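You operate a simulated robot arm through the tools that you are given. There is no shell and no other tool.

You are at the controls of a simulated two-armed robot. One attempt, no reset.

TASK
Oil the end of the drum's stub, fit the bearing, release the pallet.
Fine: use the brush and its oil dish, put the brush back, and release with the blue button. Set down upright: brush. A coat counts when it lies all over at full strength: go over it till it gets no stronger.

Only the result counts: the job must be done as asked and must still hold three seconds after the hand-in. Knocking over, shifting, dropping, spilling or breaking anything else fails it.

THE ROBOT
Two 7-joint arms with fingered hands on one trunk that stands fixed in place. Base frame: the origin is at the foot of the trunk, x ahead of it, y to its left, z up; the work surface is at about z = 0.9. Readings come in m, rad, newtons and seconds.
The left shoulder is at [0.209, 0.125, 1.093], the right one opposite. Payload 3.7 kg a hand.
The tool frame of a hand sits at the grasp point between the pads (the TCP): z along the fingers, y along the line on which they close. The tips reach 0.025 m beyond it. The gripper opens to 0.088 m. The gripper's body begins 0.029 m behind the TCP. The gripper is a hand of 5 fingers: y runs from the thumb to the fingers, the wrist lies at [-0.013, -0.097, -0.162] in the tool frame, and closing takes about 1.5 s.
Orientation is told as [roll, pitch, yaw] about the base's x, y, z axes, in that order, counted from this pose: with the fingers straight down and the wrist toward the robot, the tool's x, y and z point along [0, 1, 0], [1, 0, 0] and [0, 0, -1] of the base frame.

THE INTERFACE
- The arms move only by the tool arm_command. It takes "left_rows", "right_rows" or both (then of equal length, played together; a hand with none holds still); each is a list of rows, each a list of 6 numbers: the turn, a rotation vector about the base's x, y, z in rad, then the shift along the base's x, y, z in m. In form: [[rx, ry, rz, x, y, z], ...]. A call has 1 to 20 rows; each row shifts and turns the commanded pose from where the row before left it. "left_jaw" and "right_jaw" are, for a hand that has rows, the finger opening in m, from 0 to 0.088, set as the call begins (left out, the last holds). Each row takes 0.2 s and may step no farther than 0.05 m and 0.15 rad from the row before; otherwise, or with a gripper value out of range, the whole call is refused. Where a pose cannot be reached the arm comes as near as it can. A force on the tool above 40 N (or 10 N above the force at the start of the call, whichever is more), or a blocked arm, ends the call early, and 0.2 s more pass. The fingers move at their own pace (about 0.045 m/s each) and stop on an object; they squeeze with about 28 N. The grip force told is the motor's: it shows also when the fingers shut on nothing. Time passes only in rows, and 0.2 s behind the last, so rows that do not move let the fingers close. It gives the time, the measured TCP pose, the force on the tool (base axes), the opening and the grip force at its end, in the units of the frame above (readings bear some noise), with the torque about the TCP (base axes, N m) and any sound that the robot's microphone picked up.
- Cameras (640 x 400 px; columns grow to the right, rows downward): "scene" is now at [0.3274, 0.0098, 1.2892]; the picture's right is [0.11, -0.99, 0.00], its down [0.03, 0.00, -1.00] and it looks along [0.99, 0.11, 0.03] (base axes); focal length 214 px, centre (320, 200). "left" rides on the left gripper at [-0.059, -0.079, -0.105] in its tool frame; the picture's right is [-0.73, -0.32, 0.61], its down [0.62, -0.68, 0.38] and it looks along [0.29, 0.66, 0.70] (tool axes); focal length 234 px, centre (320, 200). "right" rides on the right gripper at [0.059, -0.079, -0.105] in its tool frame; the picture's right is [-0.73, 0.32, -0.61], its down [-0.62, -0.68, 0.38] and it looks along [-0.29, 0.66, 0.70] (tool axes); focal length 234 px, centre (320, 200). There is no depth. A picture from a camera that has moved, and an enlarged one, comes with that camera's place and axes in the base frame and with its lens.
- get_image(camera): a new picture of that camera. No time passes.
- raise_lower(by): slides the trunk up (or, below 0, down) by that many m; the arms and the scene camera ride with it, the base frame stays. It gives what a move gives, with no picture.
- move_fingers(index, middle, ring, little, thumb_bend, thumb_turn, hand): sets how far each is bent, from 0 (flat) to 1 (curled in); at 0.3 the hand is open as for a grip, at 0.7 the pads meet at the TCP. One left out holds its place. A second passes; each finger stops where it meets its share of the squeeze, and holds until it gets a number again. A gripper value or a shape takes the hand back. It gives what a move gives, with no picture; readings hold the bend of each and the force on index, middle, ring, little, thumb and palm. thumb_turn goes from beside the hand (0) to across from the fingers (1), as for a grip.
- grasp_type(shape, hand): the hand has 5 fingers and takes this shape, open, in about a second: jaw (thumb against the fingers, like two jaws); tri (thumb and two fingers); tip (a fingertip pinch); poke (one finger out to press); point (the index stretched); flat (the hand flat); cup (the hand cupped); fist (a fist). The gripper value then closes the fingers along that shape, each until it touches; the sizes above hold for jaw. It gives what a move gives, with no picture.
- head_to(pan, tilt): turns the head with the scene camera to pan (to the left, within 1.396 rad either way) and tilt (down, from -0.506 to 1.204), counted from straight ahead of the robot. It gives what a move gives.
- inspect(camera, box): a new picture of the part [left, top, right, bottom] of that camera's present view, enlarged. No time passes.
- sign_off(): hands the job in; it is judged then, once.

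Nothing tells you positions but the pictures and the camera data. Unless the task says otherwise, let go and move clear before handing in.

The tools are called as a command line: name --argument value ..., lists and objects as JSON in quotes. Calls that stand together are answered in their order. arm_command: Moves the arms, as the interface text tells. Its arguments: {"type":"object","properties":{"left_rows":{"type":"array"},"left_jaw":{"type":"number"},"right_rows":{"type":"array"},"right_jaw":{"type":"number"}},"required":[]} The other tools are called the same way: raise_lower (by) slides the trunk up or down; grasp_type (shape, hand) gives the hand a shape; move_fingers (index, middle, ring, little, thumb_bend, thumb_turn, hand) moves the fingers one by one; head_to (pan, tilt) turns the head that bears the scene camera; get_image (camera) takes a picture; inspect (camera, box) takes an enlarged picture of a part of a camera's view; sign_off () hands the job in.

At the start:

```text
t: 0.0
left_position: [0.5682, -0.0656, 1.3551]
left_tool_rot: [-0.001, 0.003, 0.0]
left_force: [0.1, -0.6, -0.9]
left_ft_torque: [-0.04, 0.0, 0.02]
left_width: 0.0878
left_grasp_force: 0.1
left_shape: jaw
left_bend: [0.3, 0.3, 0.3, 0.3, 0.3, 0.98]
left_finger forces: [0.0, 0.1, 0.1, 0.1, 0.0, 0.0]
right_position: [0.3814, -0.4067, 1.332]
right_tool_rot: [0.002, 0.001, -0.001]
right_force: [-0.1, -0.3, -0.1]
right_ft_torque: [0.01, -0.01, -0.01]
right_width: 0.0877
right_grasp_force: 0.0
right_shape: jaw
right_bend: [0.3, 0.3, 0.3, 0.3, 0.3, 0.98]
right_finger forces: [0.0, 0.1, 0.0, 0.0, 0.0, 0.0]
trunk travel left (down, up): [-0.119, 0.296]
head pan, tilt: [-1.4, 0.436]
```

scene: 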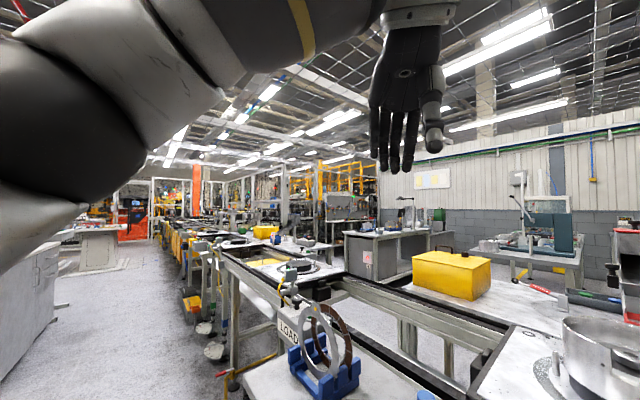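
right: 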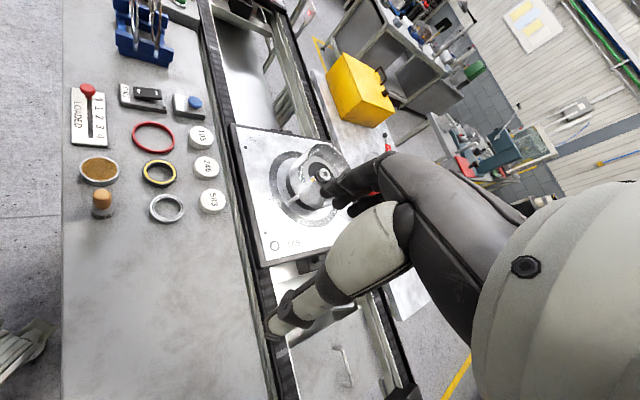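
left: 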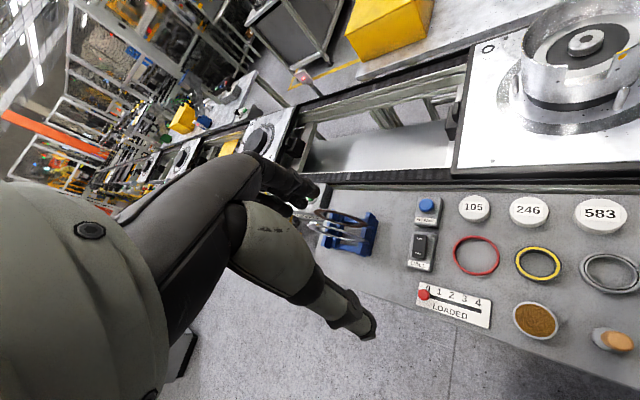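

I see a bench strip with bearings (105, 246, 583), rings, an oil dish, a brush, a counter slider, a switch and a blue button, and beside it a conveyor pallet holding a drum. I'll turn the head to view the work area better.

head_to --pan -0.5 --tilt 0.9

```text
t: 1.2
left_position: [0.5681, -0.0642, 1.3535]
left_tool_rot: [0.0, 0.007, 0.004]
left_force: [1.1, 0.3, -0.2]
left_ft_torque: [0.0, 0.0, -0.03]
left_width: 0.0879
left_grasp_force: 0.1
left_shape: jaw
left_bend: [0.3, 0.3, 0.3, 0.3, 0.3, 0.98]
left_finger forces: [0.0, 0.0, 0.1, 0.1, 0.0, 0.1]
right_position: [0.3827, -0.4061, 1.3321]
right_tool_rot: [0.0, -0.001, 0.0]
right_force: [1.1, -0.6, 0.2]
right_ft_torque: [0.0, 0.01, -0.01]
right_width: 0.0878
right_grasp_force: 0.0
right_shape: jaw
right_bend: [0.3, 0.3, 0.3, 0.3, 0.3, 0.98]
right_finger forces: [0.1, 0.0, 0.1, 0.0, 0.0, 0.0]
trunk travel left (down, up): [-0.119, 0.296]
head pan, tilt: [-0.499, 0.901]
```

get_image --camera "scene"

get_image --camera "right"

get_image --camera "left"

```text
taken
camera scene: at [0.3278, 0.0097, 1.288], right [0.11, -0.99, 0.0], down [0.02, 0.0, -1.0], along [0.99, 0.11, 0.02], focal length 214 px, centre (320, 200)
```

scene: 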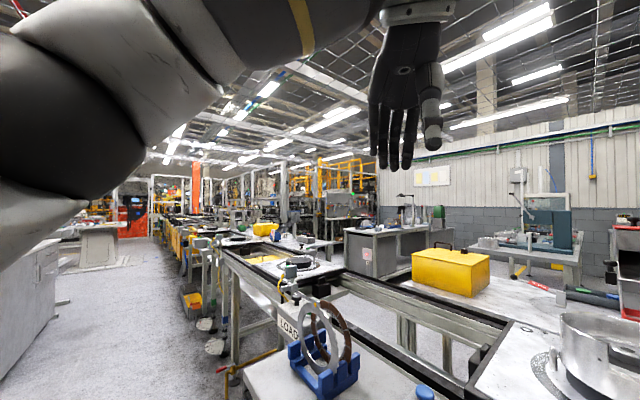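

```text
taken
camera right: at [0.3015, -0.3467, 1.4377], right [0.32, -0.73, 0.61], down [-0.68, -0.62, -0.38], along [0.66, -0.29, -0.7], focal length 234 px, centre (320, 200)
```

right: 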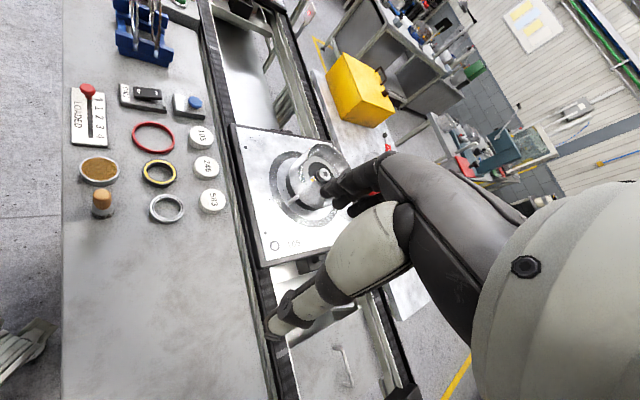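

```text
taken
camera left: at [0.4901, -0.1237, 1.4606], right [-0.33, -0.73, -0.6], down [-0.69, 0.62, -0.38], along [0.65, 0.29, -0.7], focal length 234 px, centre (320, 200)
```

left: 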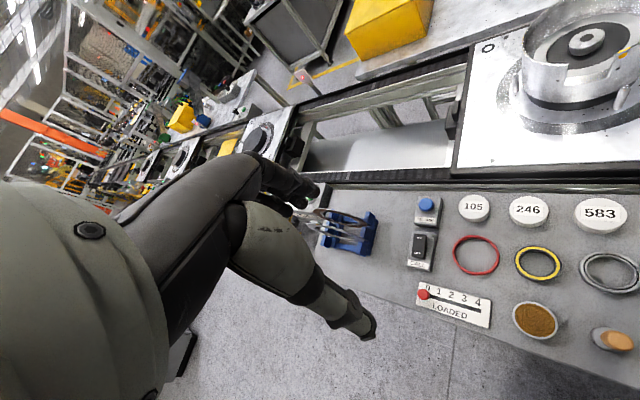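

The scene view has hardly changed even though the head reports a new pan and tilt. I'll take the picture again to see whether the head turn really took effect.

get_image --camera "scene"

head_to --pan -0.6 --tilt 1.0

get_image --camera "scene"

```text
taken
camera scene: at [0.3278, 0.0097, 1.288], right [0.11, -0.99, 0.0], down [0.02, 0.0, -1.0], along [0.99, 0.11, 0.02], focal length 214 px, centre (320, 200)
```

scene: 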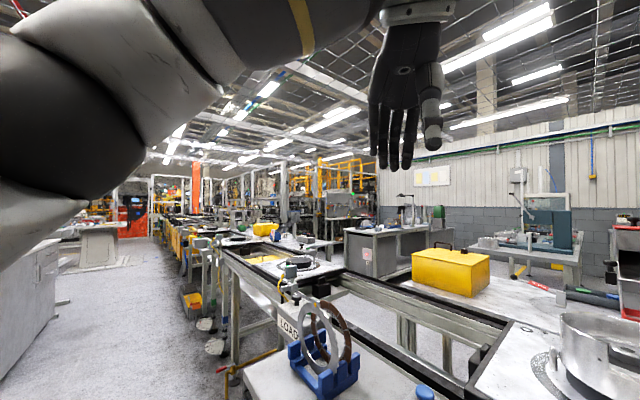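

```text
t: 1.9
left_position: [0.567, -0.0644, 1.3549]
left_tool_rot: [-0.002, 0.007, 0.001]
left_force: [0.2, -0.8, 0.2]
left_ft_torque: [0.0, 0.02, -0.01]
left_width: 0.0878
left_grasp_force: 0.1
left_shape: jaw
left_bend: [0.3, 0.3, 0.3, 0.3, 0.3, 0.98]
left_finger forces: [0.0, 0.0, 0.1, 0.0, 0.0, 0.0]
right_position: [0.3816, -0.4049, 1.3326]
right_tool_rot: [-0.001, -0.001, 0.0]
right_force: [-0.8, 0.3, 0.5]
right_ft_torque: [0.0, -0.01, -0.04]
right_width: 0.0876
right_grasp_force: 0.1
right_shape: jaw
right_bend: [0.3, 0.3, 0.3, 0.3, 0.3, 0.98]
right_finger forces: [0.1, 0.0, 0.1, 0.1, 0.0, 0.0]
trunk travel left (down, up): [-0.119, 0.296]
head pan, tilt: [-0.6, 1.0]
```

```text
taken
camera scene: at [0.3279, 0.0098, 1.2878], right [0.11, -0.99, 0.0], down [0.02, 0.0, -1.0], along [0.99, 0.11, 0.02], focal length 214 px, centre (320, 200)
```

scene: 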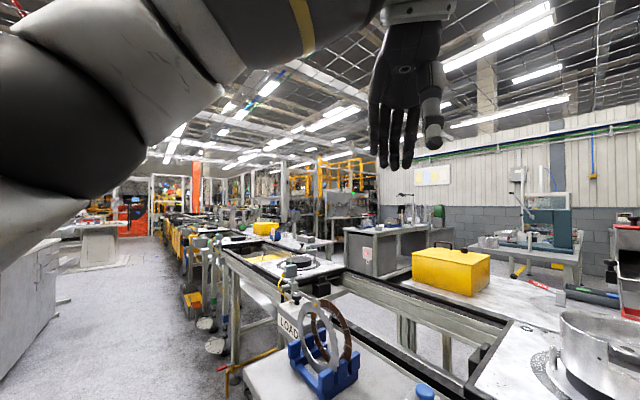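

The scene picture hasn't followed the head. I'll try a clearly different head setting and check again.

head_to --pan -1.39 --tilt 1.2

get_image --camera "scene"

```text
t: 3.0
left_position: [0.5685, -0.0644, 1.3544]
left_tool_rot: [-0.002, 0.008, 0.002]
left_force: [0.3, 0.3, -0.9]
left_ft_torque: [-0.01, 0.01, -0.06]
left_width: 0.0878
left_grasp_force: 0.1
left_shape: jaw
left_bend: [0.3, 0.3, 0.3, 0.3, 0.3, 0.98]
left_finger forces: [0.1, 0.1, 0.0, 0.0, 0.1, 0.0]
right_position: [0.3818, -0.4047, 1.3318]
right_tool_rot: [-0.001, 0.0, 0.0]
right_force: [0.1, 0.0, -0.3]
right_ft_torque: [0.01, 0.03, -0.03]
right_width: 0.0875
right_grasp_force: 0.0
right_shape: jaw
right_bend: [0.3, 0.3, 0.3, 0.3, 0.3, 0.98]
right_finger forces: [0.0, 0.0, 0.0, 0.0, 0.1, 0.0]
trunk travel left (down, up): [-0.119, 0.296]
head pan, tilt: [-1.389, 1.201]
```

```text
taken
camera scene: at [0.3279, 0.01, 1.2875], right [0.12, -0.99, 0.0], down [0.01, 0.0, -1.0], along [0.99, 0.12, 0.01], focal length 214 px, centre (320, 200)
```

scene: 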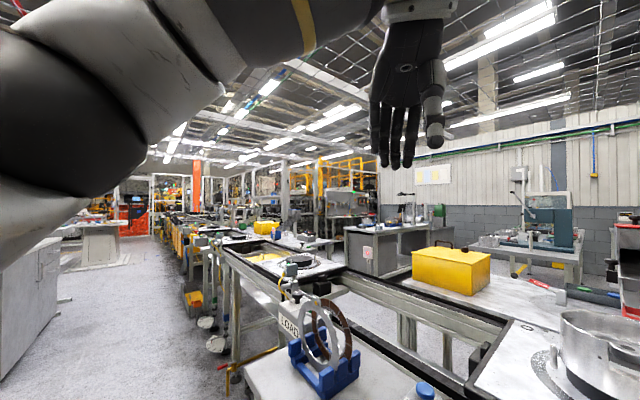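

head_to --pan 0.5 --tilt 0.6

get_image --camera "scene"

```text
t: 4.9
left_position: [0.5675, -0.0657, 1.3555]
left_tool_rot: [-0.001, 0.001, 0.001]
left_force: [0.4, -0.3, -0.5]
left_ft_torque: [0.0, -0.07, 0.0]
left_width: 0.0879
left_grasp_force: 0.0
left_shape: jaw
left_bend: [0.3, 0.3, 0.3, 0.3, 0.3, 0.98]
left_finger forces: [0.0, 0.0, 0.1, 0.1, 0.1, 0.1]
right_position: [0.3814, -0.405, 1.3332]
right_tool_rot: [0.0, 0.0, 0.0]
right_force: [-0.2, 0.4, -0.3]
right_ft_torque: [0.01, 0.01, 0.04]
right_width: 0.0876
right_grasp_force: 0.0
right_shape: jaw
right_bend: [0.3, 0.3, 0.3, 0.3, 0.3, 0.98]
right_finger forces: [0.0, 0.0, 0.0, 0.1, 0.1, 0.1]
trunk travel left (down, up): [-0.119, 0.296]
head pan, tilt: [0.499, 0.6]
```

```text
taken
camera scene: at [0.3162, 0.0419, 1.2314], right [0.48, -0.88, 0.0], down [-0.5, -0.27, -0.83], along [0.72, 0.39, -0.56], focal length 214 px, centre (320, 200)
```

scene: 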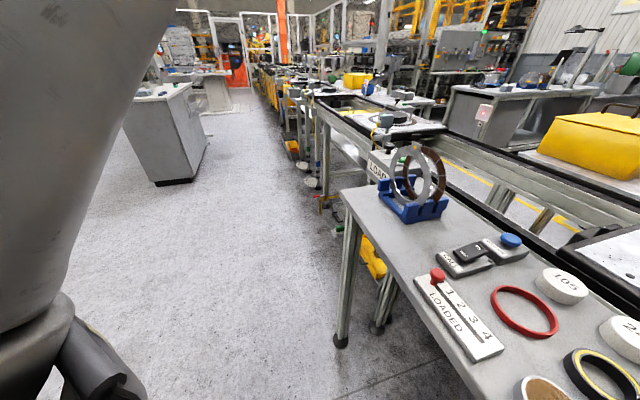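

head_to --pan -0.4 --tilt 0.9

get_image --camera "scene"

```text
t: 6.1
left_position: [0.5678, -0.0641, 1.3558]
left_tool_rot: [-0.002, 0.003, 0.002]
left_force: [-0.4, -0.2, 0.3]
left_ft_torque: [0.01, -0.01, 0.02]
left_width: 0.0876
left_grasp_force: 0.0
left_shape: jaw
left_bend: [0.3, 0.3, 0.3, 0.3, 0.3, 0.98]
left_finger forces: [0.0, 0.0, 0.1, 0.0, 0.0, 0.0]
right_position: [0.3818, -0.4038, 1.3317]
right_tool_rot: [-0.001, 0.001, 0.0]
right_force: [0.3, 0.0, 0.3]
right_ft_torque: [-0.01, 0.0, 0.05]
right_width: 0.0878
right_grasp_force: 0.1
right_shape: jaw
right_bend: [0.3, 0.3, 0.3, 0.3, 0.3, 0.98]
right_finger forces: [0.0, 0.1, 0.0, 0.1, 0.1, 0.0]
trunk travel left (down, up): [-0.119, 0.296]
head pan, tilt: [-0.4, 0.901]
```

```text
taken
camera scene: at [0.3215, 0.0239, 1.2254], right [0.28, -0.96, 0.0], down [-0.59, -0.17, -0.79], along [0.75, 0.22, -0.62], focal length 214 px, centre (320, 200)
```

scene: 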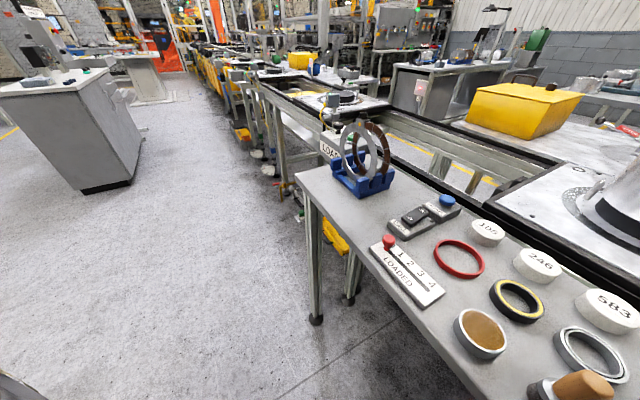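

head_to --pan -0.41 --tilt 1.0

get_image --camera "scene"

```text
t: 6.7
left_position: [0.5666, -0.064, 1.3551]
left_tool_rot: [-0.001, 0.005, 0.002]
left_force: [0.9, 1.2, 0.4]
left_ft_torque: [-0.02, -0.02, 0.02]
left_width: 0.0879
left_grasp_force: 0.1
left_shape: jaw
left_bend: [0.3, 0.3, 0.3, 0.3, 0.3, 0.98]
left_finger forces: [0.1, 0.0, 0.0, 0.0, 0.0, 0.1]
right_position: [0.3808, -0.4054, 1.3322]
right_tool_rot: [0.001, 0.0, 0.002]
right_force: [-0.2, -0.1, 0.1]
right_ft_torque: [0.02, 0.0, 0.03]
right_width: 0.0877
right_grasp_force: 0.1
right_shape: jaw
right_bend: [0.3, 0.3, 0.3, 0.3, 0.3, 0.98]
right_finger forces: [0.0, 0.0, 0.1, 0.0, 0.0, 0.1]
trunk travel left (down, up): [-0.119, 0.296]
head pan, tilt: [-0.41, 1.0]
```

```text
taken
camera scene: at [0.3214, 0.0241, 1.2254], right [0.28, -0.96, 0.0], down [-0.59, -0.18, -0.79], along [0.75, 0.22, -0.62], focal length 214 px, centre (320, 200)
```

scene: 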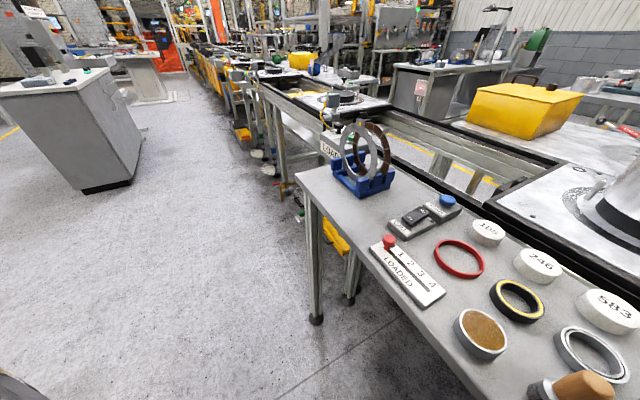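

The left arm is blocking the head's turn. First I'll enlarge the wrist views to read the labels on the parts and the pallet.

inspect --camera "right" --box '[220, 110, 420, 270]'

inspect --camera "right" --box '[60, 70, 240, 230]'

inspect --camera "left" --box '[400, 170, 640, 370]'

inspect --camera "left" --box '[440, 0, 640, 180]'

inspect --camera "scene" --box '[290, 90, 640, 400]'

```text
2.50 times, centred on (320, 190) of right
camera zoom: at [0.3014, -0.3467, 1.4378], right [0.32, -0.73, 0.61], down [-0.68, -0.62, -0.38], along [0.66, -0.29, -0.7], focal length 585 px, centre (320, 225)
```

zoom: 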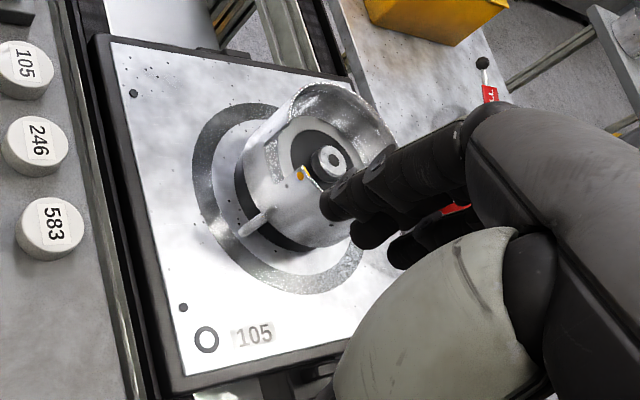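

```text
2.50 times, centred on (150, 150) of right
camera zoom: at [0.3014, -0.3467, 1.4378], right [0.32, -0.73, 0.61], down [-0.68, -0.62, -0.38], along [0.66, -0.29, -0.7], focal length 585 px, centre (745, 325)
```

zoom: 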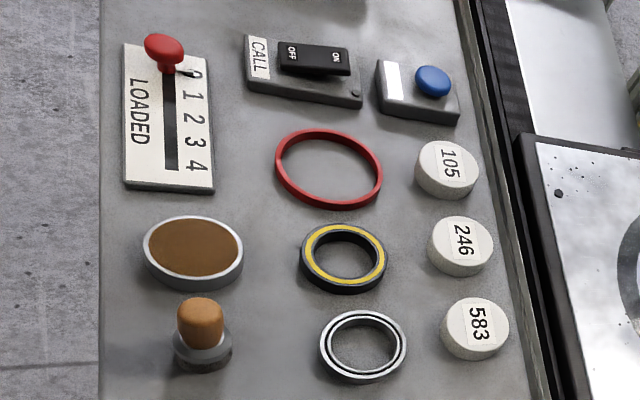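

```text
2.00 times, centred on (520, 270) of left
camera zoom: at [0.4884, -0.1245, 1.4612], right [-0.32, -0.73, -0.61], down [-0.68, 0.62, -0.38], along [0.65, 0.29, -0.7], focal length 468 px, centre (-80, 60)
```

zoom: 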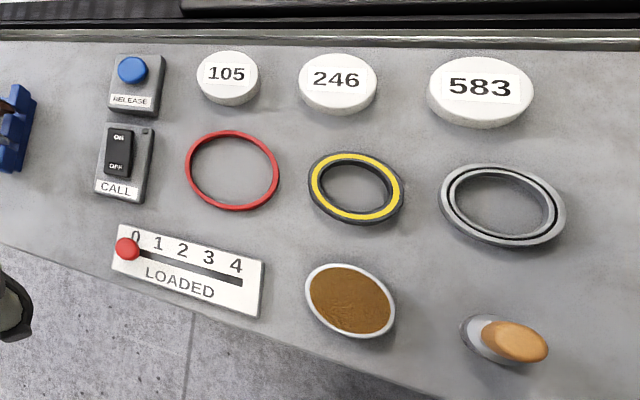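

```text
2.22 times, centred on (540, 90) of left
camera zoom: at [0.4884, -0.1245, 1.4612], right [-0.32, -0.73, -0.61], down [-0.68, 0.62, -0.38], along [0.65, 0.29, -0.7], focal length 520 px, centre (-169, 444)
```

zoom: 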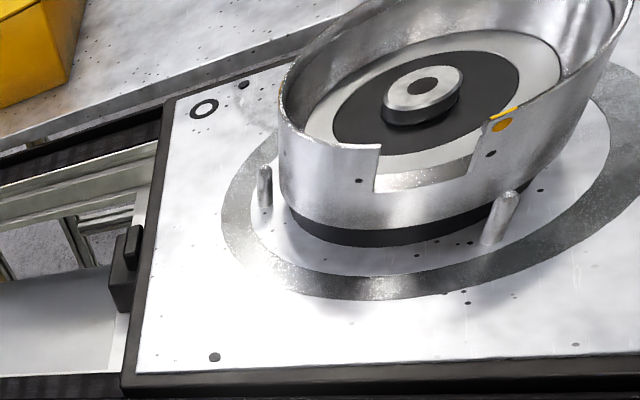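

```text
1.29 times, centred on (465, 245) of scene
camera zoom: at [0.3214, 0.0241, 1.2254], right [0.28, -0.96, 0.0], down [-0.59, -0.18, -0.79], along [0.75, 0.22, -0.62], focal length 277 px, centre (133, 142)
```

zoom: 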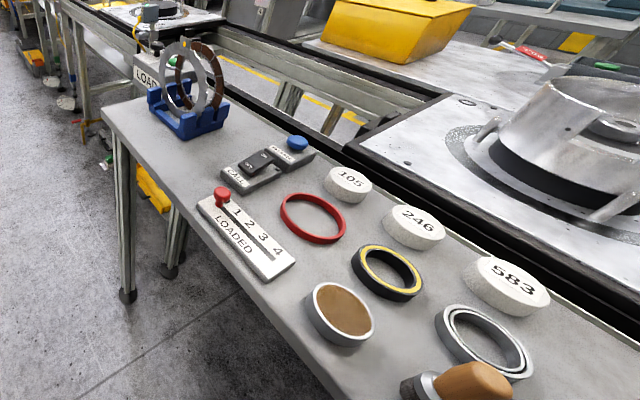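

The pallet is marked 105. The small parts are a red ring, a yellow/black ring and a grey two-race ring, which looks like the bearing. I'll move the left arm out to the left so the head can turn freely.

arm_command --left_rows '[[0, 0, 0, 0.02, 0.04, 0], [0, 0, 0, 0.02, 0.04, 0], [0, 0, 0, 0, 0.045, 0], [0, 0, 0, 0, 0.045, 0], [0, 0, 0, 0, 0.045, 0], [0, 0, 0, 0, 0.045, 0], [0, 0, 0, 0, 0.045, 0]]'

head_to --pan -0.6 --tilt 0.8

get_image --camera "scene"

```text
t: 8.3
left_position: [0.6042, 0.2438, 1.3528]
left_tool_rot: [-0.002, 0.003, -0.001]
left_force: [0.4, 0.2, -0.2]
left_ft_torque: [0.0, 0.02, -0.02]
left_width: 0.0879
left_grasp_force: 0.1
left_shape: jaw
left_bend: [0.3, 0.3, 0.3, 0.3, 0.3, 0.98]
left_finger forces: [0.1, 0.1, 0.0, 0.0, 0.0, 0.0]
right_position: [0.3818, -0.4046, 1.3318]
right_tool_rot: [-0.003, 0.0, 0.0]
right_force: [-0.8, 0.0, 0.2]
right_ft_torque: [0.02, 0.05, -0.03]
right_width: 0.0876
right_grasp_force: 0.0
right_shape: jaw
right_bend: [0.3, 0.3, 0.3, 0.3, 0.3, 0.98]
right_finger forces: [0.1, 0.0, 0.0, 0.0, 0.0, 0.0]
trunk travel left (down, up): [-0.119, 0.296]
head pan, tilt: [-0.41, 1.0]
```

```text
t: 9.1
left_position: [0.6051, 0.2433, 1.3538]
left_tool_rot: [-0.001, 0.004, 0.002]
left_force: [0.1, 0.7, -0.1]
left_ft_torque: [-0.02, 0.03, -0.02]
left_width: 0.0879
left_grasp_force: 0.0
left_shape: jaw
left_bend: [0.3, 0.3, 0.3, 0.3, 0.3, 0.98]
left_finger forces: [0.0, 0.1, 0.1, 0.0, 0.1, 0.1]
right_position: [0.3822, -0.4052, 1.3314]
right_tool_rot: [-0.002, 0.001, 0.0]
right_force: [-0.2, -0.2, -0.2]
right_ft_torque: [-0.02, -0.01, 0.0]
right_width: 0.0876
right_grasp_force: 0.0
right_shape: jaw
right_bend: [0.3, 0.3, 0.3, 0.3, 0.3, 0.98]
right_finger forces: [0.0, 0.1, 0.0, 0.0, 0.1, 0.0]
trunk travel left (down, up): [-0.119, 0.296]
head pan, tilt: [-0.6, 0.799]
```

```text
taken
camera scene: at [0.3084, -0.044, 1.2171], right [-0.53, -0.85, 0.0], down [-0.59, 0.37, -0.72], along [0.61, -0.39, -0.69], focal length 214 px, centre (320, 200)
```

scene: 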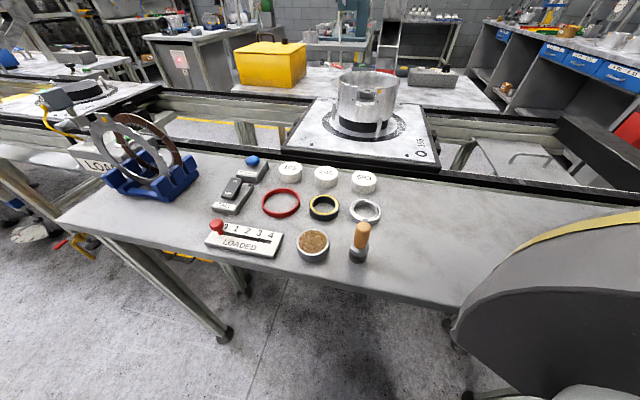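

The head is free now and I can see the whole bench. I'll enlarge the bench parts and the drum.

inspect --camera "scene" --box '[200, 140, 400, 270]'

inspect --camera "scene" --box '[280, 60, 450, 170]'

inspect --camera "scene" --box '[80, 90, 210, 220]'

```text
3.08 times, centred on (300, 205) of scene
camera zoom: at [0.3084, -0.044, 1.2171], right [-0.53, -0.85, 0.0], down [-0.59, 0.37, -0.72], along [0.61, -0.39, -0.69], focal length 660 px, centre (382, 185)
```

zoom: 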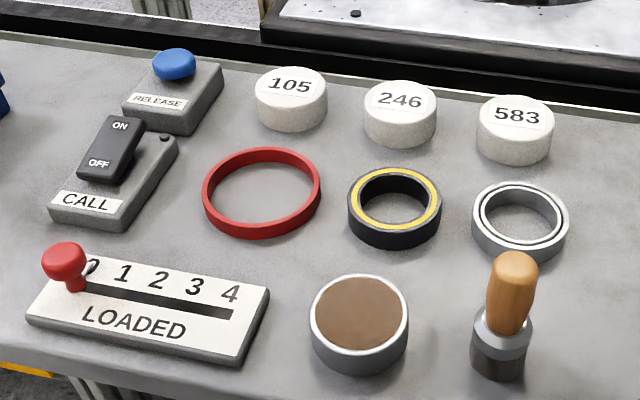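

```text
3.64 times, centred on (365, 115) of scene
camera zoom: at [0.3084, -0.044, 1.2171], right [-0.53, -0.85, 0.0], down [-0.59, 0.37, -0.72], along [0.61, -0.39, -0.69], focal length 780 px, centre (156, 509)
```

zoom: 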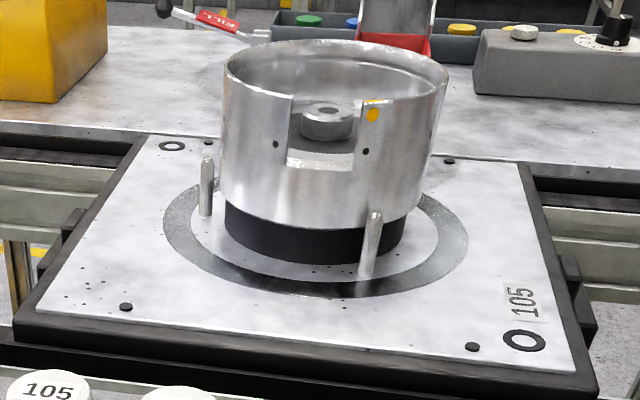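

```text
3.08 times, centred on (145, 155) of scene
camera zoom: at [0.3084, -0.044, 1.2171], right [-0.53, -0.85, 0.0], down [-0.59, 0.37, -0.72], along [0.61, -0.39, -0.69], focal length 660 px, centre (858, 338)
```

zoom: 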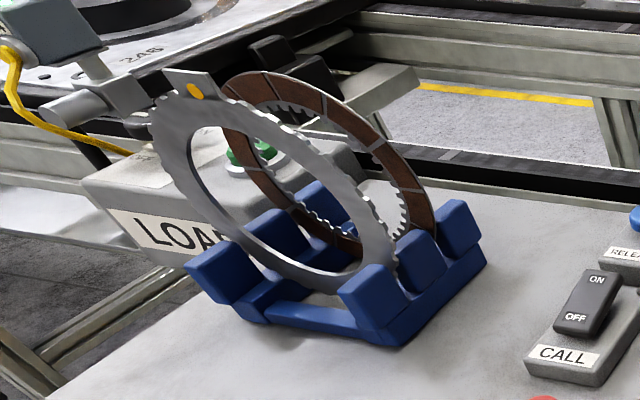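

I take the grey ring at about (0.51, -0.27) to be the bearing, the brush to be at (0.436, -0.198), the dish at (0.494, -0.145) and the stub at about (0.79, -0.50, 1.02). I'll raise the trunk to look down into the drum.

raise_lower --by 0.2

head_to --pan -0.7 --tilt 0.85

get_image --camera "scene"

```text
t: 11.2
left_position: [0.6072, 0.2396, 1.5543]
left_tool_rot: [0.0, 0.004, 0.001]
left_force: [0.4, 0.2, -1.0]
left_ft_torque: [0.01, 0.0, 0.01]
left_width: 0.088
left_grasp_force: 0.1
left_shape: jaw
left_bend: [0.3, 0.3, 0.3, 0.3, 0.3, 0.98]
left_finger forces: [0.0, 0.1, 0.0, 0.0, 0.1, 0.0]
right_position: [0.3822, -0.405, 1.5314]
right_tool_rot: [0.0, 0.001, 0.001]
right_force: [0.3, -0.7, 1.0]
right_ft_torque: [0.0, 0.01, -0.03]
right_width: 0.0875
right_grasp_force: 0.0
right_shape: jaw
right_bend: [0.3, 0.3, 0.3, 0.3, 0.3, 0.98]
right_finger forces: [0.0, 0.1, 0.1, 0.0, 0.0, 0.1]
trunk travel left (down, up): [-0.319, 0.096]
head pan, tilt: [-0.6, 0.799]
```

```text
t: 11.9
left_position: [0.6062, 0.2409, 1.5556]
left_tool_rot: [-0.001, 0.004, 0.003]
left_force: [-0.5, -0.1, 0.1]
left_ft_torque: [0.0, 0.0, 0.01]
left_width: 0.0876
left_grasp_force: 0.1
left_shape: jaw
left_bend: [0.3, 0.3, 0.3, 0.3, 0.3, 0.98]
left_finger forces: [0.0, 0.0, 0.0, 0.0, 0.1, 0.0]
right_position: [0.3821, -0.406, 1.5319]
right_tool_rot: [0.0, 0.0, -0.001]
right_force: [0.5, -0.9, 0.5]
right_ft_torque: [0.0, 0.02, -0.01]
right_width: 0.0879
right_grasp_force: 0.0
right_shape: jaw
right_bend: [0.3, 0.3, 0.3, 0.3, 0.3, 0.98]
right_finger forces: [0.1, 0.0, 0.0, 0.1, 0.0, 0.0]
trunk travel left (down, up): [-0.319, 0.096]
head pan, tilt: [-0.7, 0.85]
```

```text
taken
camera scene: at [0.1133, -0.0508, 1.4264], right [-0.64, -0.77, 0.0], down [-0.57, 0.48, -0.66], along [0.51, -0.42, -0.75], focal length 214 px, centre (320, 200)
```

scene: 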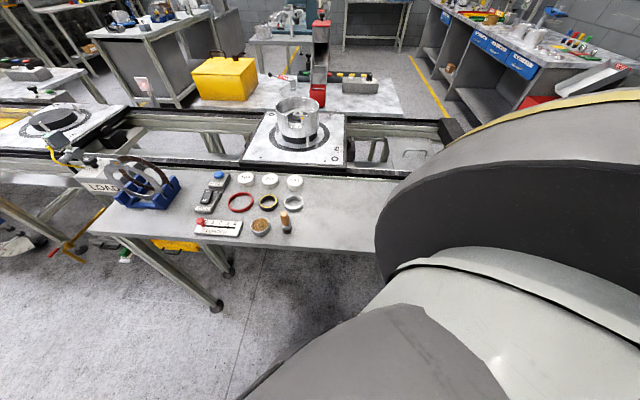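

inspect --camera "scene" --box '[240, 85, 350, 165]'

inspect --camera "scene" --box '[190, 165, 310, 245]'

get_image --camera "right"

get_image --camera "left"

```text
5.00 times, centred on (295, 125) of scene
camera zoom: at [0.1133, -0.0508, 1.4264], right [-0.64, -0.77, 0.0], down [-0.57, 0.48, -0.66], along [0.51, -0.42, -0.75], focal length 1072 px, centre (445, 575)
```

zoom: 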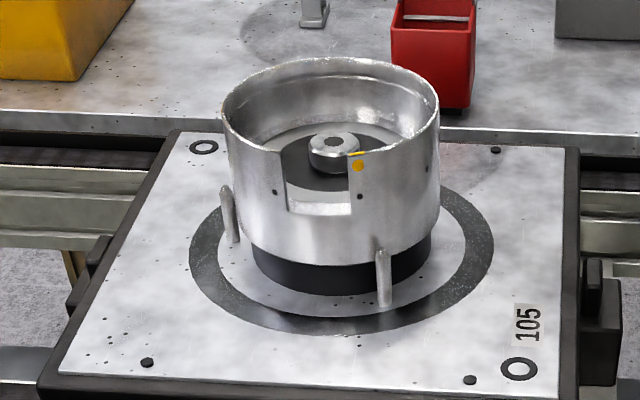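

```text
5.00 times, centred on (250, 205) of scene
camera zoom: at [0.1133, -0.0508, 1.4264], right [-0.64, -0.77, 0.0], down [-0.57, 0.48, -0.66], along [0.51, -0.42, -0.75], focal length 1072 px, centre (670, 175)
```

zoom: 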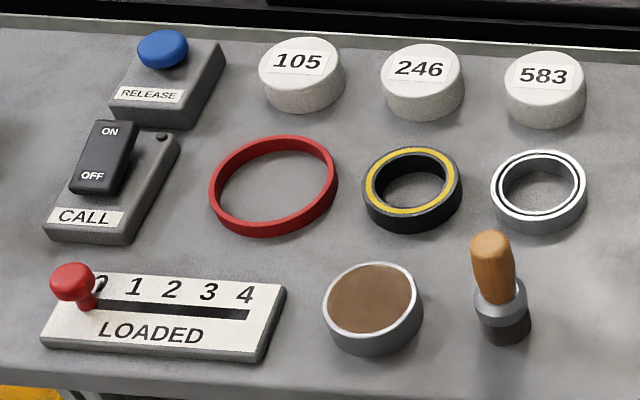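

```text
taken
camera right: at [0.3013, -0.3467, 1.6378], right [0.32, -0.73, 0.61], down [-0.68, -0.62, -0.38], along [0.66, -0.29, -0.7], focal length 234 px, centre (320, 200)
```

right: 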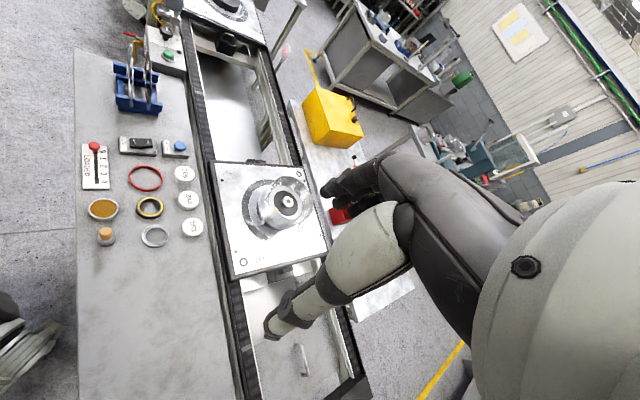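

```text
taken
camera left: at [0.528, 0.1807, 1.6615], right [-0.32, -0.73, -0.61], down [-0.68, 0.62, -0.38], along [0.65, 0.29, -0.7], focal length 234 px, centre (320, 200)
```

left: 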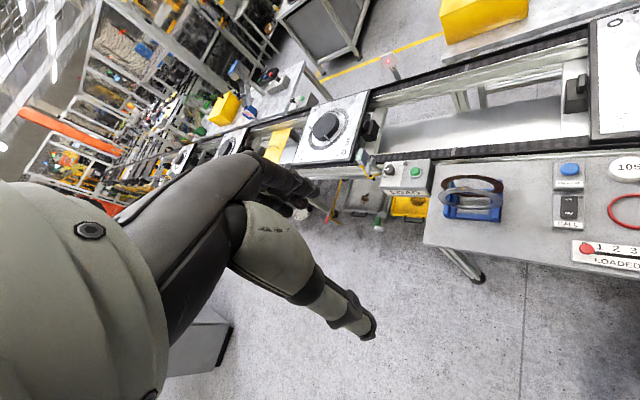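

The drum's stub has a bored end and stands inside the rim, and the grey ring is clearly the bearing. I'll lower the trunk back for reach and look at the bench again from there.

raise_lower --by -0.2

get_image --camera "scene"

```text
t: 14.1
left_position: [0.6046, 0.2395, 1.3556]
left_tool_rot: [-0.003, 0.0, 0.003]
left_force: [0.7, -0.2, 0.5]
left_ft_torque: [0.02, 0.01, 0.02]
left_width: 0.0879
left_grasp_force: 0.1
left_shape: jaw
left_bend: [0.3, 0.3, 0.3, 0.3, 0.3, 0.98]
left_finger forces: [0.0, 0.0, 0.1, 0.0, 0.0, 0.1]
right_position: [0.3803, -0.4048, 1.3319]
right_tool_rot: [0.001, -0.002, 0.001]
right_force: [-0.1, -0.7, 0.9]
right_ft_torque: [0.03, 0.03, 0.03]
right_width: 0.0876
right_grasp_force: 0.0
right_shape: jaw
right_bend: [0.3, 0.3, 0.3, 0.3, 0.3, 0.98]
right_finger forces: [0.0, 0.1, 0.1, 0.0, 0.1, 0.1]
trunk travel left (down, up): [-0.119, 0.296]
head pan, tilt: [-0.7, 0.85]
```

```text
taken
camera scene: at [0.2963, -0.0519, 1.2106], right [-0.66, -0.75, 0.0], down [-0.57, 0.5, -0.66], along [0.49, -0.43, -0.75], focal length 214 px, centre (320, 200)
```

scene: 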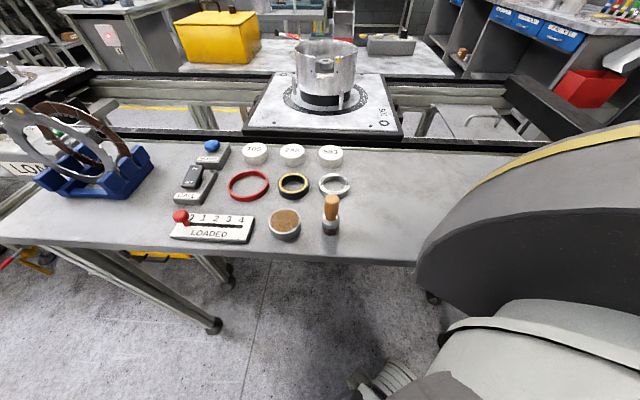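

inspect --camera "scene" --box '[220, 150, 380, 250]'

inspect --camera "scene" --box '[260, 30, 388, 110]'

```text
4.00 times, centred on (300, 200) of scene
camera zoom: at [0.2963, -0.0519, 1.2106], right [-0.66, -0.75, 0.0], down [-0.57, 0.5, -0.66], along [0.49, -0.43, -0.75], focal length 858 px, centre (400, 200)
```

zoom: 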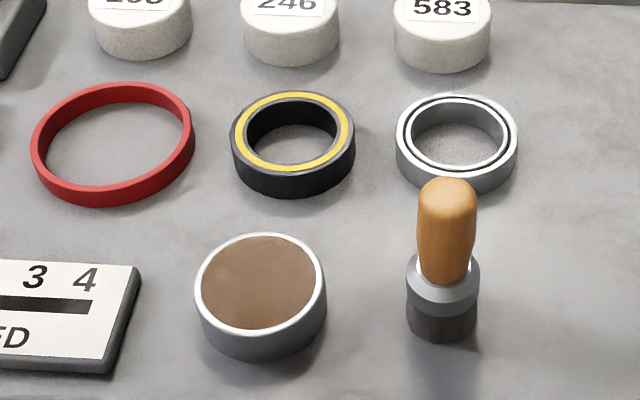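

```text
5.00 times, centred on (324, 70) of scene
camera zoom: at [0.2963, -0.0519, 1.2106], right [-0.66, -0.75, 0.0], down [-0.57, 0.5, -0.66], along [0.49, -0.43, -0.75], focal length 1072 px, centre (300, 850)
```

zoom: 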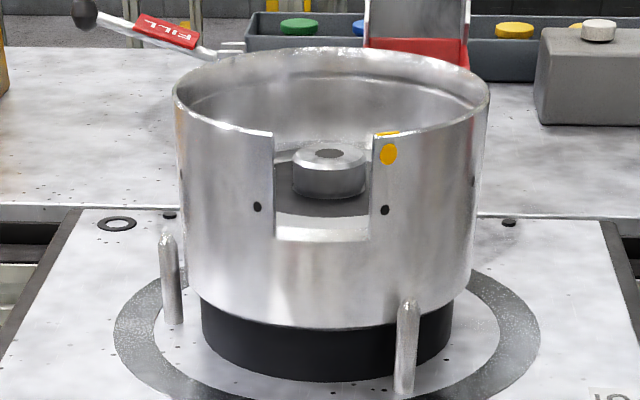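

I now put the brush at about (0.4345, -0.197) with its top near z 0.99. I'll move the open right hand above it and check with the wrist camera.

arm_command --right_rows '[[0, 0, 0, 0.008, 0.03, -0.025], [0, 0, 0, 0.008, 0.03, -0.025], [0, 0, 0, 0.008, 0.03, -0.025], [0, 0, 0, 0.008, 0.03, -0.025], [0, 0, 0, 0.008, 0.03, -0.025], [0, 0, 0, 0.008, 0.03, -0.025], [0, 0, 0, 0.006, 0.028, -0.03]]' --right_jaw 0.088

get_image --camera "right"

get_image --camera "scene"

```text
t: 15.7
left_position: [0.6072, 0.2412, 1.3557]
left_tool_rot: [-0.002, 0.004, 0.003]
left_force: [-1.0, -0.5, -0.3]
left_ft_torque: [0.01, -0.03, 0.02]
left_width: 0.088
left_grasp_force: 0.0
left_shape: jaw
left_bend: [0.3, 0.3, 0.3, 0.3, 0.3, 0.98]
left_finger forces: [0.0, 0.1, 0.0, 0.0, 0.0, 0.0]
right_position: [0.4356, -0.1955, 1.1528]
right_tool_rot: [0.001, 0.002, 0.0]
right_force: [0.1, 0.7, 0.9]
right_ft_torque: [0.02, -0.02, 0.02]
right_width: 0.0878
right_grasp_force: 0.1
right_shape: jaw
right_bend: [0.3, 0.3, 0.3, 0.3, 0.3, 0.98]
right_finger forces: [0.1, 0.1, 0.1, 0.0, 0.1, 0.1]
trunk travel left (down, up): [-0.119, 0.296]
head pan, tilt: [-0.7, 0.85]
```

```text
taken
camera right: at [0.3547, -0.1361, 1.2584], right [0.32, -0.73, 0.61], down [-0.68, -0.62, -0.38], along [0.66, -0.29, -0.7], focal length 234 px, centre (320, 200)
```

right: 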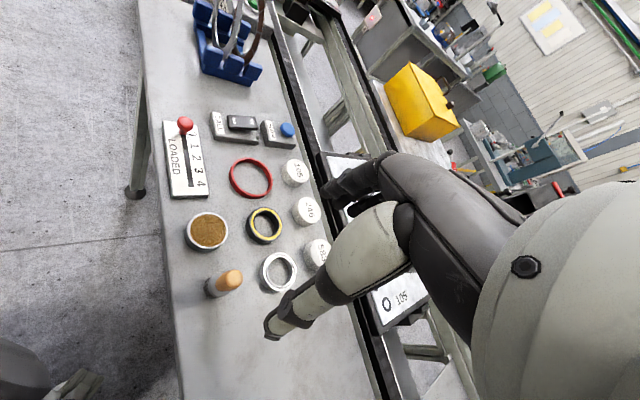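

```text
taken
camera scene: at [0.3042, -0.0489, 1.2158], right [-0.6, -0.8, 0.0], down [-0.56, 0.42, -0.71], along [0.57, -0.43, -0.7], focal length 214 px, centre (320, 200)
```

scene: 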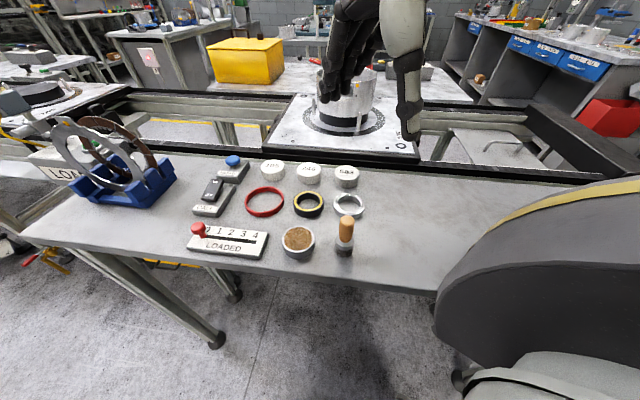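

inspect --camera "right" --box '[160, 200, 320, 300]'

inspect --camera "scene" --box '[280, 0, 460, 280]'

```text
4.00 times, centred on (240, 250) of right
camera zoom: at [0.3547, -0.1361, 1.2584], right [0.32, -0.73, 0.61], down [-0.68, -0.62, -0.38], along [0.66, -0.29, -0.7], focal length 937 px, centre (640, 0)
```

zoom: 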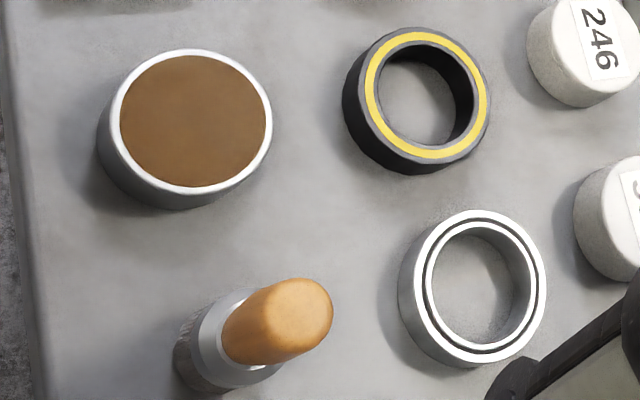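

```text
1.43 times, centred on (370, 140) of scene
camera zoom: at [0.3042, -0.0489, 1.2158], right [-0.6, -0.8, 0.0], down [-0.56, 0.42, -0.71], along [0.57, -0.43, -0.7], focal length 306 px, centre (249, 286)
```

zoom: 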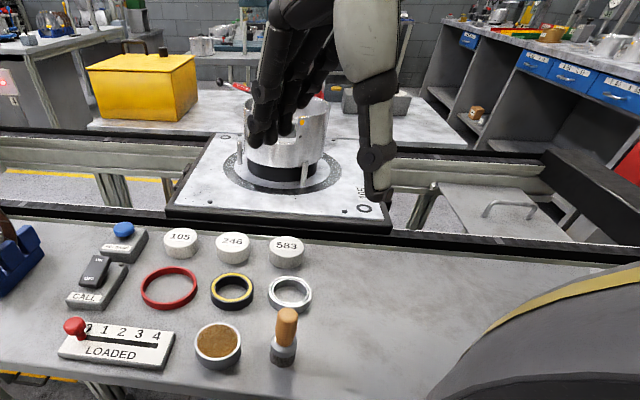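

The brush's handle top sits almost exactly where the wrist view predicts for being centred under the hand. I'll go down to just above the handle and check again.

arm_command --right_rows '[[0, 0, 0, -0.001, -0.001, -0.04], [0, 0, 0, 0, 0, -0.04], [0, 0, 0, 0, 0, -0.04]]'

get_image --camera "right"

get_image --camera "scene"

```text
t: 16.5
left_position: [0.6062, 0.2405, 1.3538]
left_tool_rot: [-0.002, 0.006, 0.002]
left_force: [-0.7, -0.2, 0.0]
left_ft_torque: [0.02, -0.01, -0.02]
left_width: 0.0879
left_grasp_force: 0.0
left_shape: jaw
left_bend: [0.3, 0.3, 0.3, 0.3, 0.3, 0.98]
left_finger forces: [0.0, 0.1, 0.0, 0.0, 0.0, 0.0]
right_position: [0.4996, -0.205, 1.0995]
right_tool_rot: [0.001, 0.003, 0.002]
right_force: [0.7, -0.1, -0.1]
right_ft_torque: [-0.03, 0.05, -0.01]
right_width: 0.0876
right_grasp_force: 0.0
right_shape: jaw
right_bend: [0.3, 0.3, 0.3, 0.3, 0.3, 0.98]
right_finger forces: [0.0, 0.0, 0.1, 0.0, 0.0, 0.0]
right hand out of reach, approached as far as the arm can: row 1, 2, 3
trunk travel left (down, up): [-0.119, 0.296]
head pan, tilt: [-0.7, 0.85]
```

```text
taken
camera right: at [0.4188, -0.1457, 1.2049], right [0.33, -0.73, 0.61], down [-0.68, -0.62, -0.38], along [0.65, -0.29, -0.7], focal length 234 px, centre (320, 200)
```

right: 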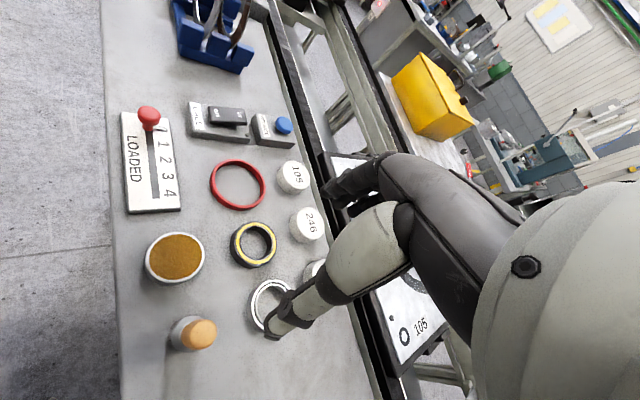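

```text
taken
camera scene: at [0.3059, -0.0488, 1.2162], right [-0.59, -0.81, 0.0], down [-0.56, 0.41, -0.72], along [0.58, -0.42, -0.7], focal length 214 px, centre (320, 200)
```

scene: 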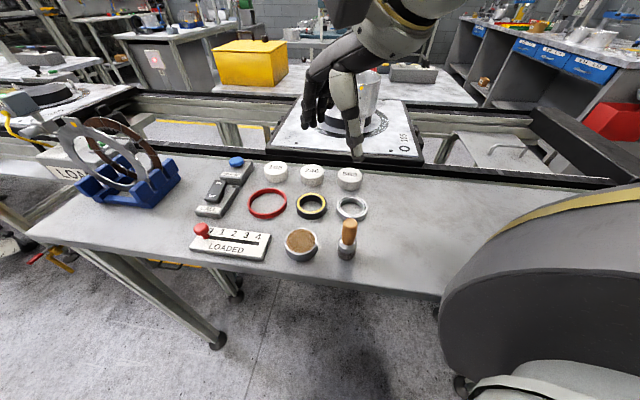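

That pose is too close to the right shoulder for a hand with its wrist toward the robot, so the arm slid off short without touching anything. I'll lift, then yaw the hand about 90° so the wrist lies to the right, which should put it back in reach.

arm_command --right_rows '[[0, 0, 0.15, 0, -0.01, 0.04], [0, 0, 0.15, 0, -0.01, 0.04], [0, 0, 0.15, 0, -0.01, 0.03]]'

```text
t: 17.3
left_position: [0.6071, 0.2393, 1.3556]
left_tool_rot: [-0.003, 0.004, 0.002]
left_force: [-0.4, 0.4, -0.4]
left_ft_torque: [0.0, 0.02, -0.01]
left_width: 0.0875
left_grasp_force: 0.1
left_shape: jaw
left_bend: [0.3, 0.3, 0.3, 0.3, 0.3, 0.98]
left_finger forces: [0.0, 0.1, 0.0, 0.1, 0.0, 0.0]
right_position: [0.4947, -0.2343, 1.2094]
right_tool_rot: [0.0, 0.0, 0.452]
right_force: [0.0, -0.1, -0.5]
right_ft_torque: [-0.01, 0.01, -0.01]
right_width: 0.088
right_grasp_force: 0.0
right_shape: jaw
right_bend: [0.3, 0.3, 0.3, 0.3, 0.3, 0.98]
right_finger forces: [0.1, 0.0, 0.0, 0.1, 0.0, 0.0]
trunk travel left (down, up): [-0.119, 0.296]
head pan, tilt: [-0.7, 0.85]
```

arm_command --right_rows '[[0, 0, 0.14, 0, 0, 0], [0, 0, 0.14, 0, 0, 0], [0, 0, 0.14, 0, 0, 0], [0, 0, 0.14, 0, 0, 0], [0, 0, 0.14, -0.015, 0.01, 0], [0, 0, 0.14, -0.015, 0.01, -0.02], [0, 0, 0.14, -0.015, 0.01, -0.03], [0, 0, 0.138, -0.015, 0.007, -0.03]]'

get_image --camera "right"

get_image --camera "scene"

```text
t: 19.1
left_position: [0.6068, 0.2394, 1.3568]
left_tool_rot: [-0.002, 0.003, 0.001]
left_force: [-0.7, -0.4, -0.4]
left_ft_torque: [0.01, 0.01, 0.01]
left_width: 0.0877
left_grasp_force: 0.1
left_shape: jaw
left_bend: [0.3, 0.3, 0.3, 0.3, 0.3, 0.98]
left_finger forces: [0.0, 0.0, 0.0, 0.0, 0.0, 0.0]
right_position: [0.4343, -0.1974, 1.1295]
right_tool_rot: [0.001, 0.0, 1.57]
right_force: [-0.4, 0.4, -0.2]
right_ft_torque: [-0.03, 0.04, -0.03]
right_width: 0.0877
right_grasp_force: 0.1
right_shape: jaw
right_bend: [0.3, 0.3, 0.3, 0.3, 0.3, 0.98]
right_finger forces: [0.0, 0.0, 0.1, 0.0, 0.0, 0.1]
trunk travel left (down, up): [-0.119, 0.296]
head pan, tilt: [-0.7, 0.85]
```

```text
taken
camera right: at [0.3748, -0.2775, 1.2355], right [0.73, 0.32, 0.61], down [0.62, -0.68, -0.38], along [0.29, 0.66, -0.7], focal length 234 px, centre (320, 200)
```

right: 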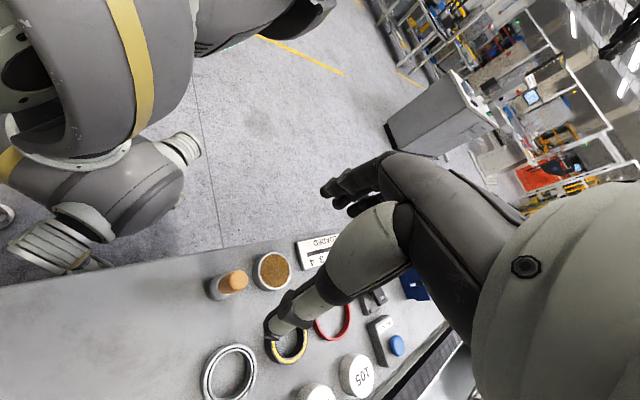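

```text
taken
camera scene: at [0.3051, -0.0489, 1.2164], right [-0.59, -0.81, 0.0], down [-0.56, 0.41, -0.72], along [0.58, -0.42, -0.7], focal length 214 px, centre (320, 200)
```

scene: 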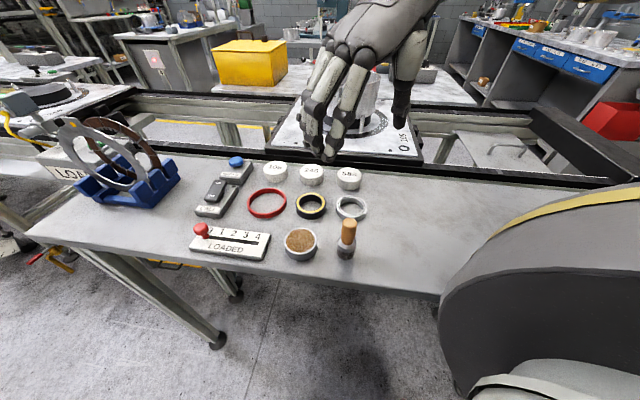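

inspect --camera "right" --box '[180, 220, 340, 320]'

```text
4.00 times, centred on (260, 270) of right
camera zoom: at [0.3748, -0.2775, 1.2355], right [0.73, 0.32, 0.61], down [0.62, -0.68, -0.38], along [0.29, 0.66, -0.7], focal length 937 px, centre (560, -80)
```

zoom: 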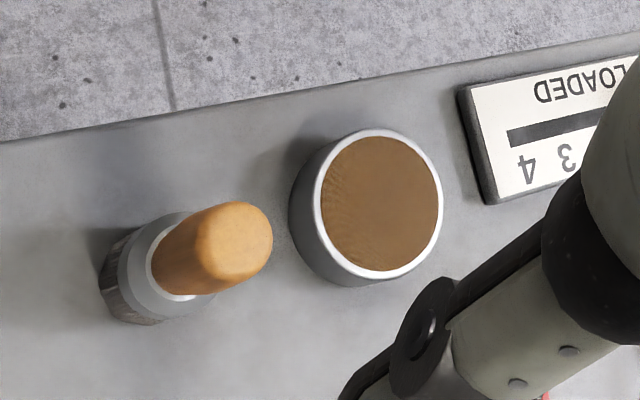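

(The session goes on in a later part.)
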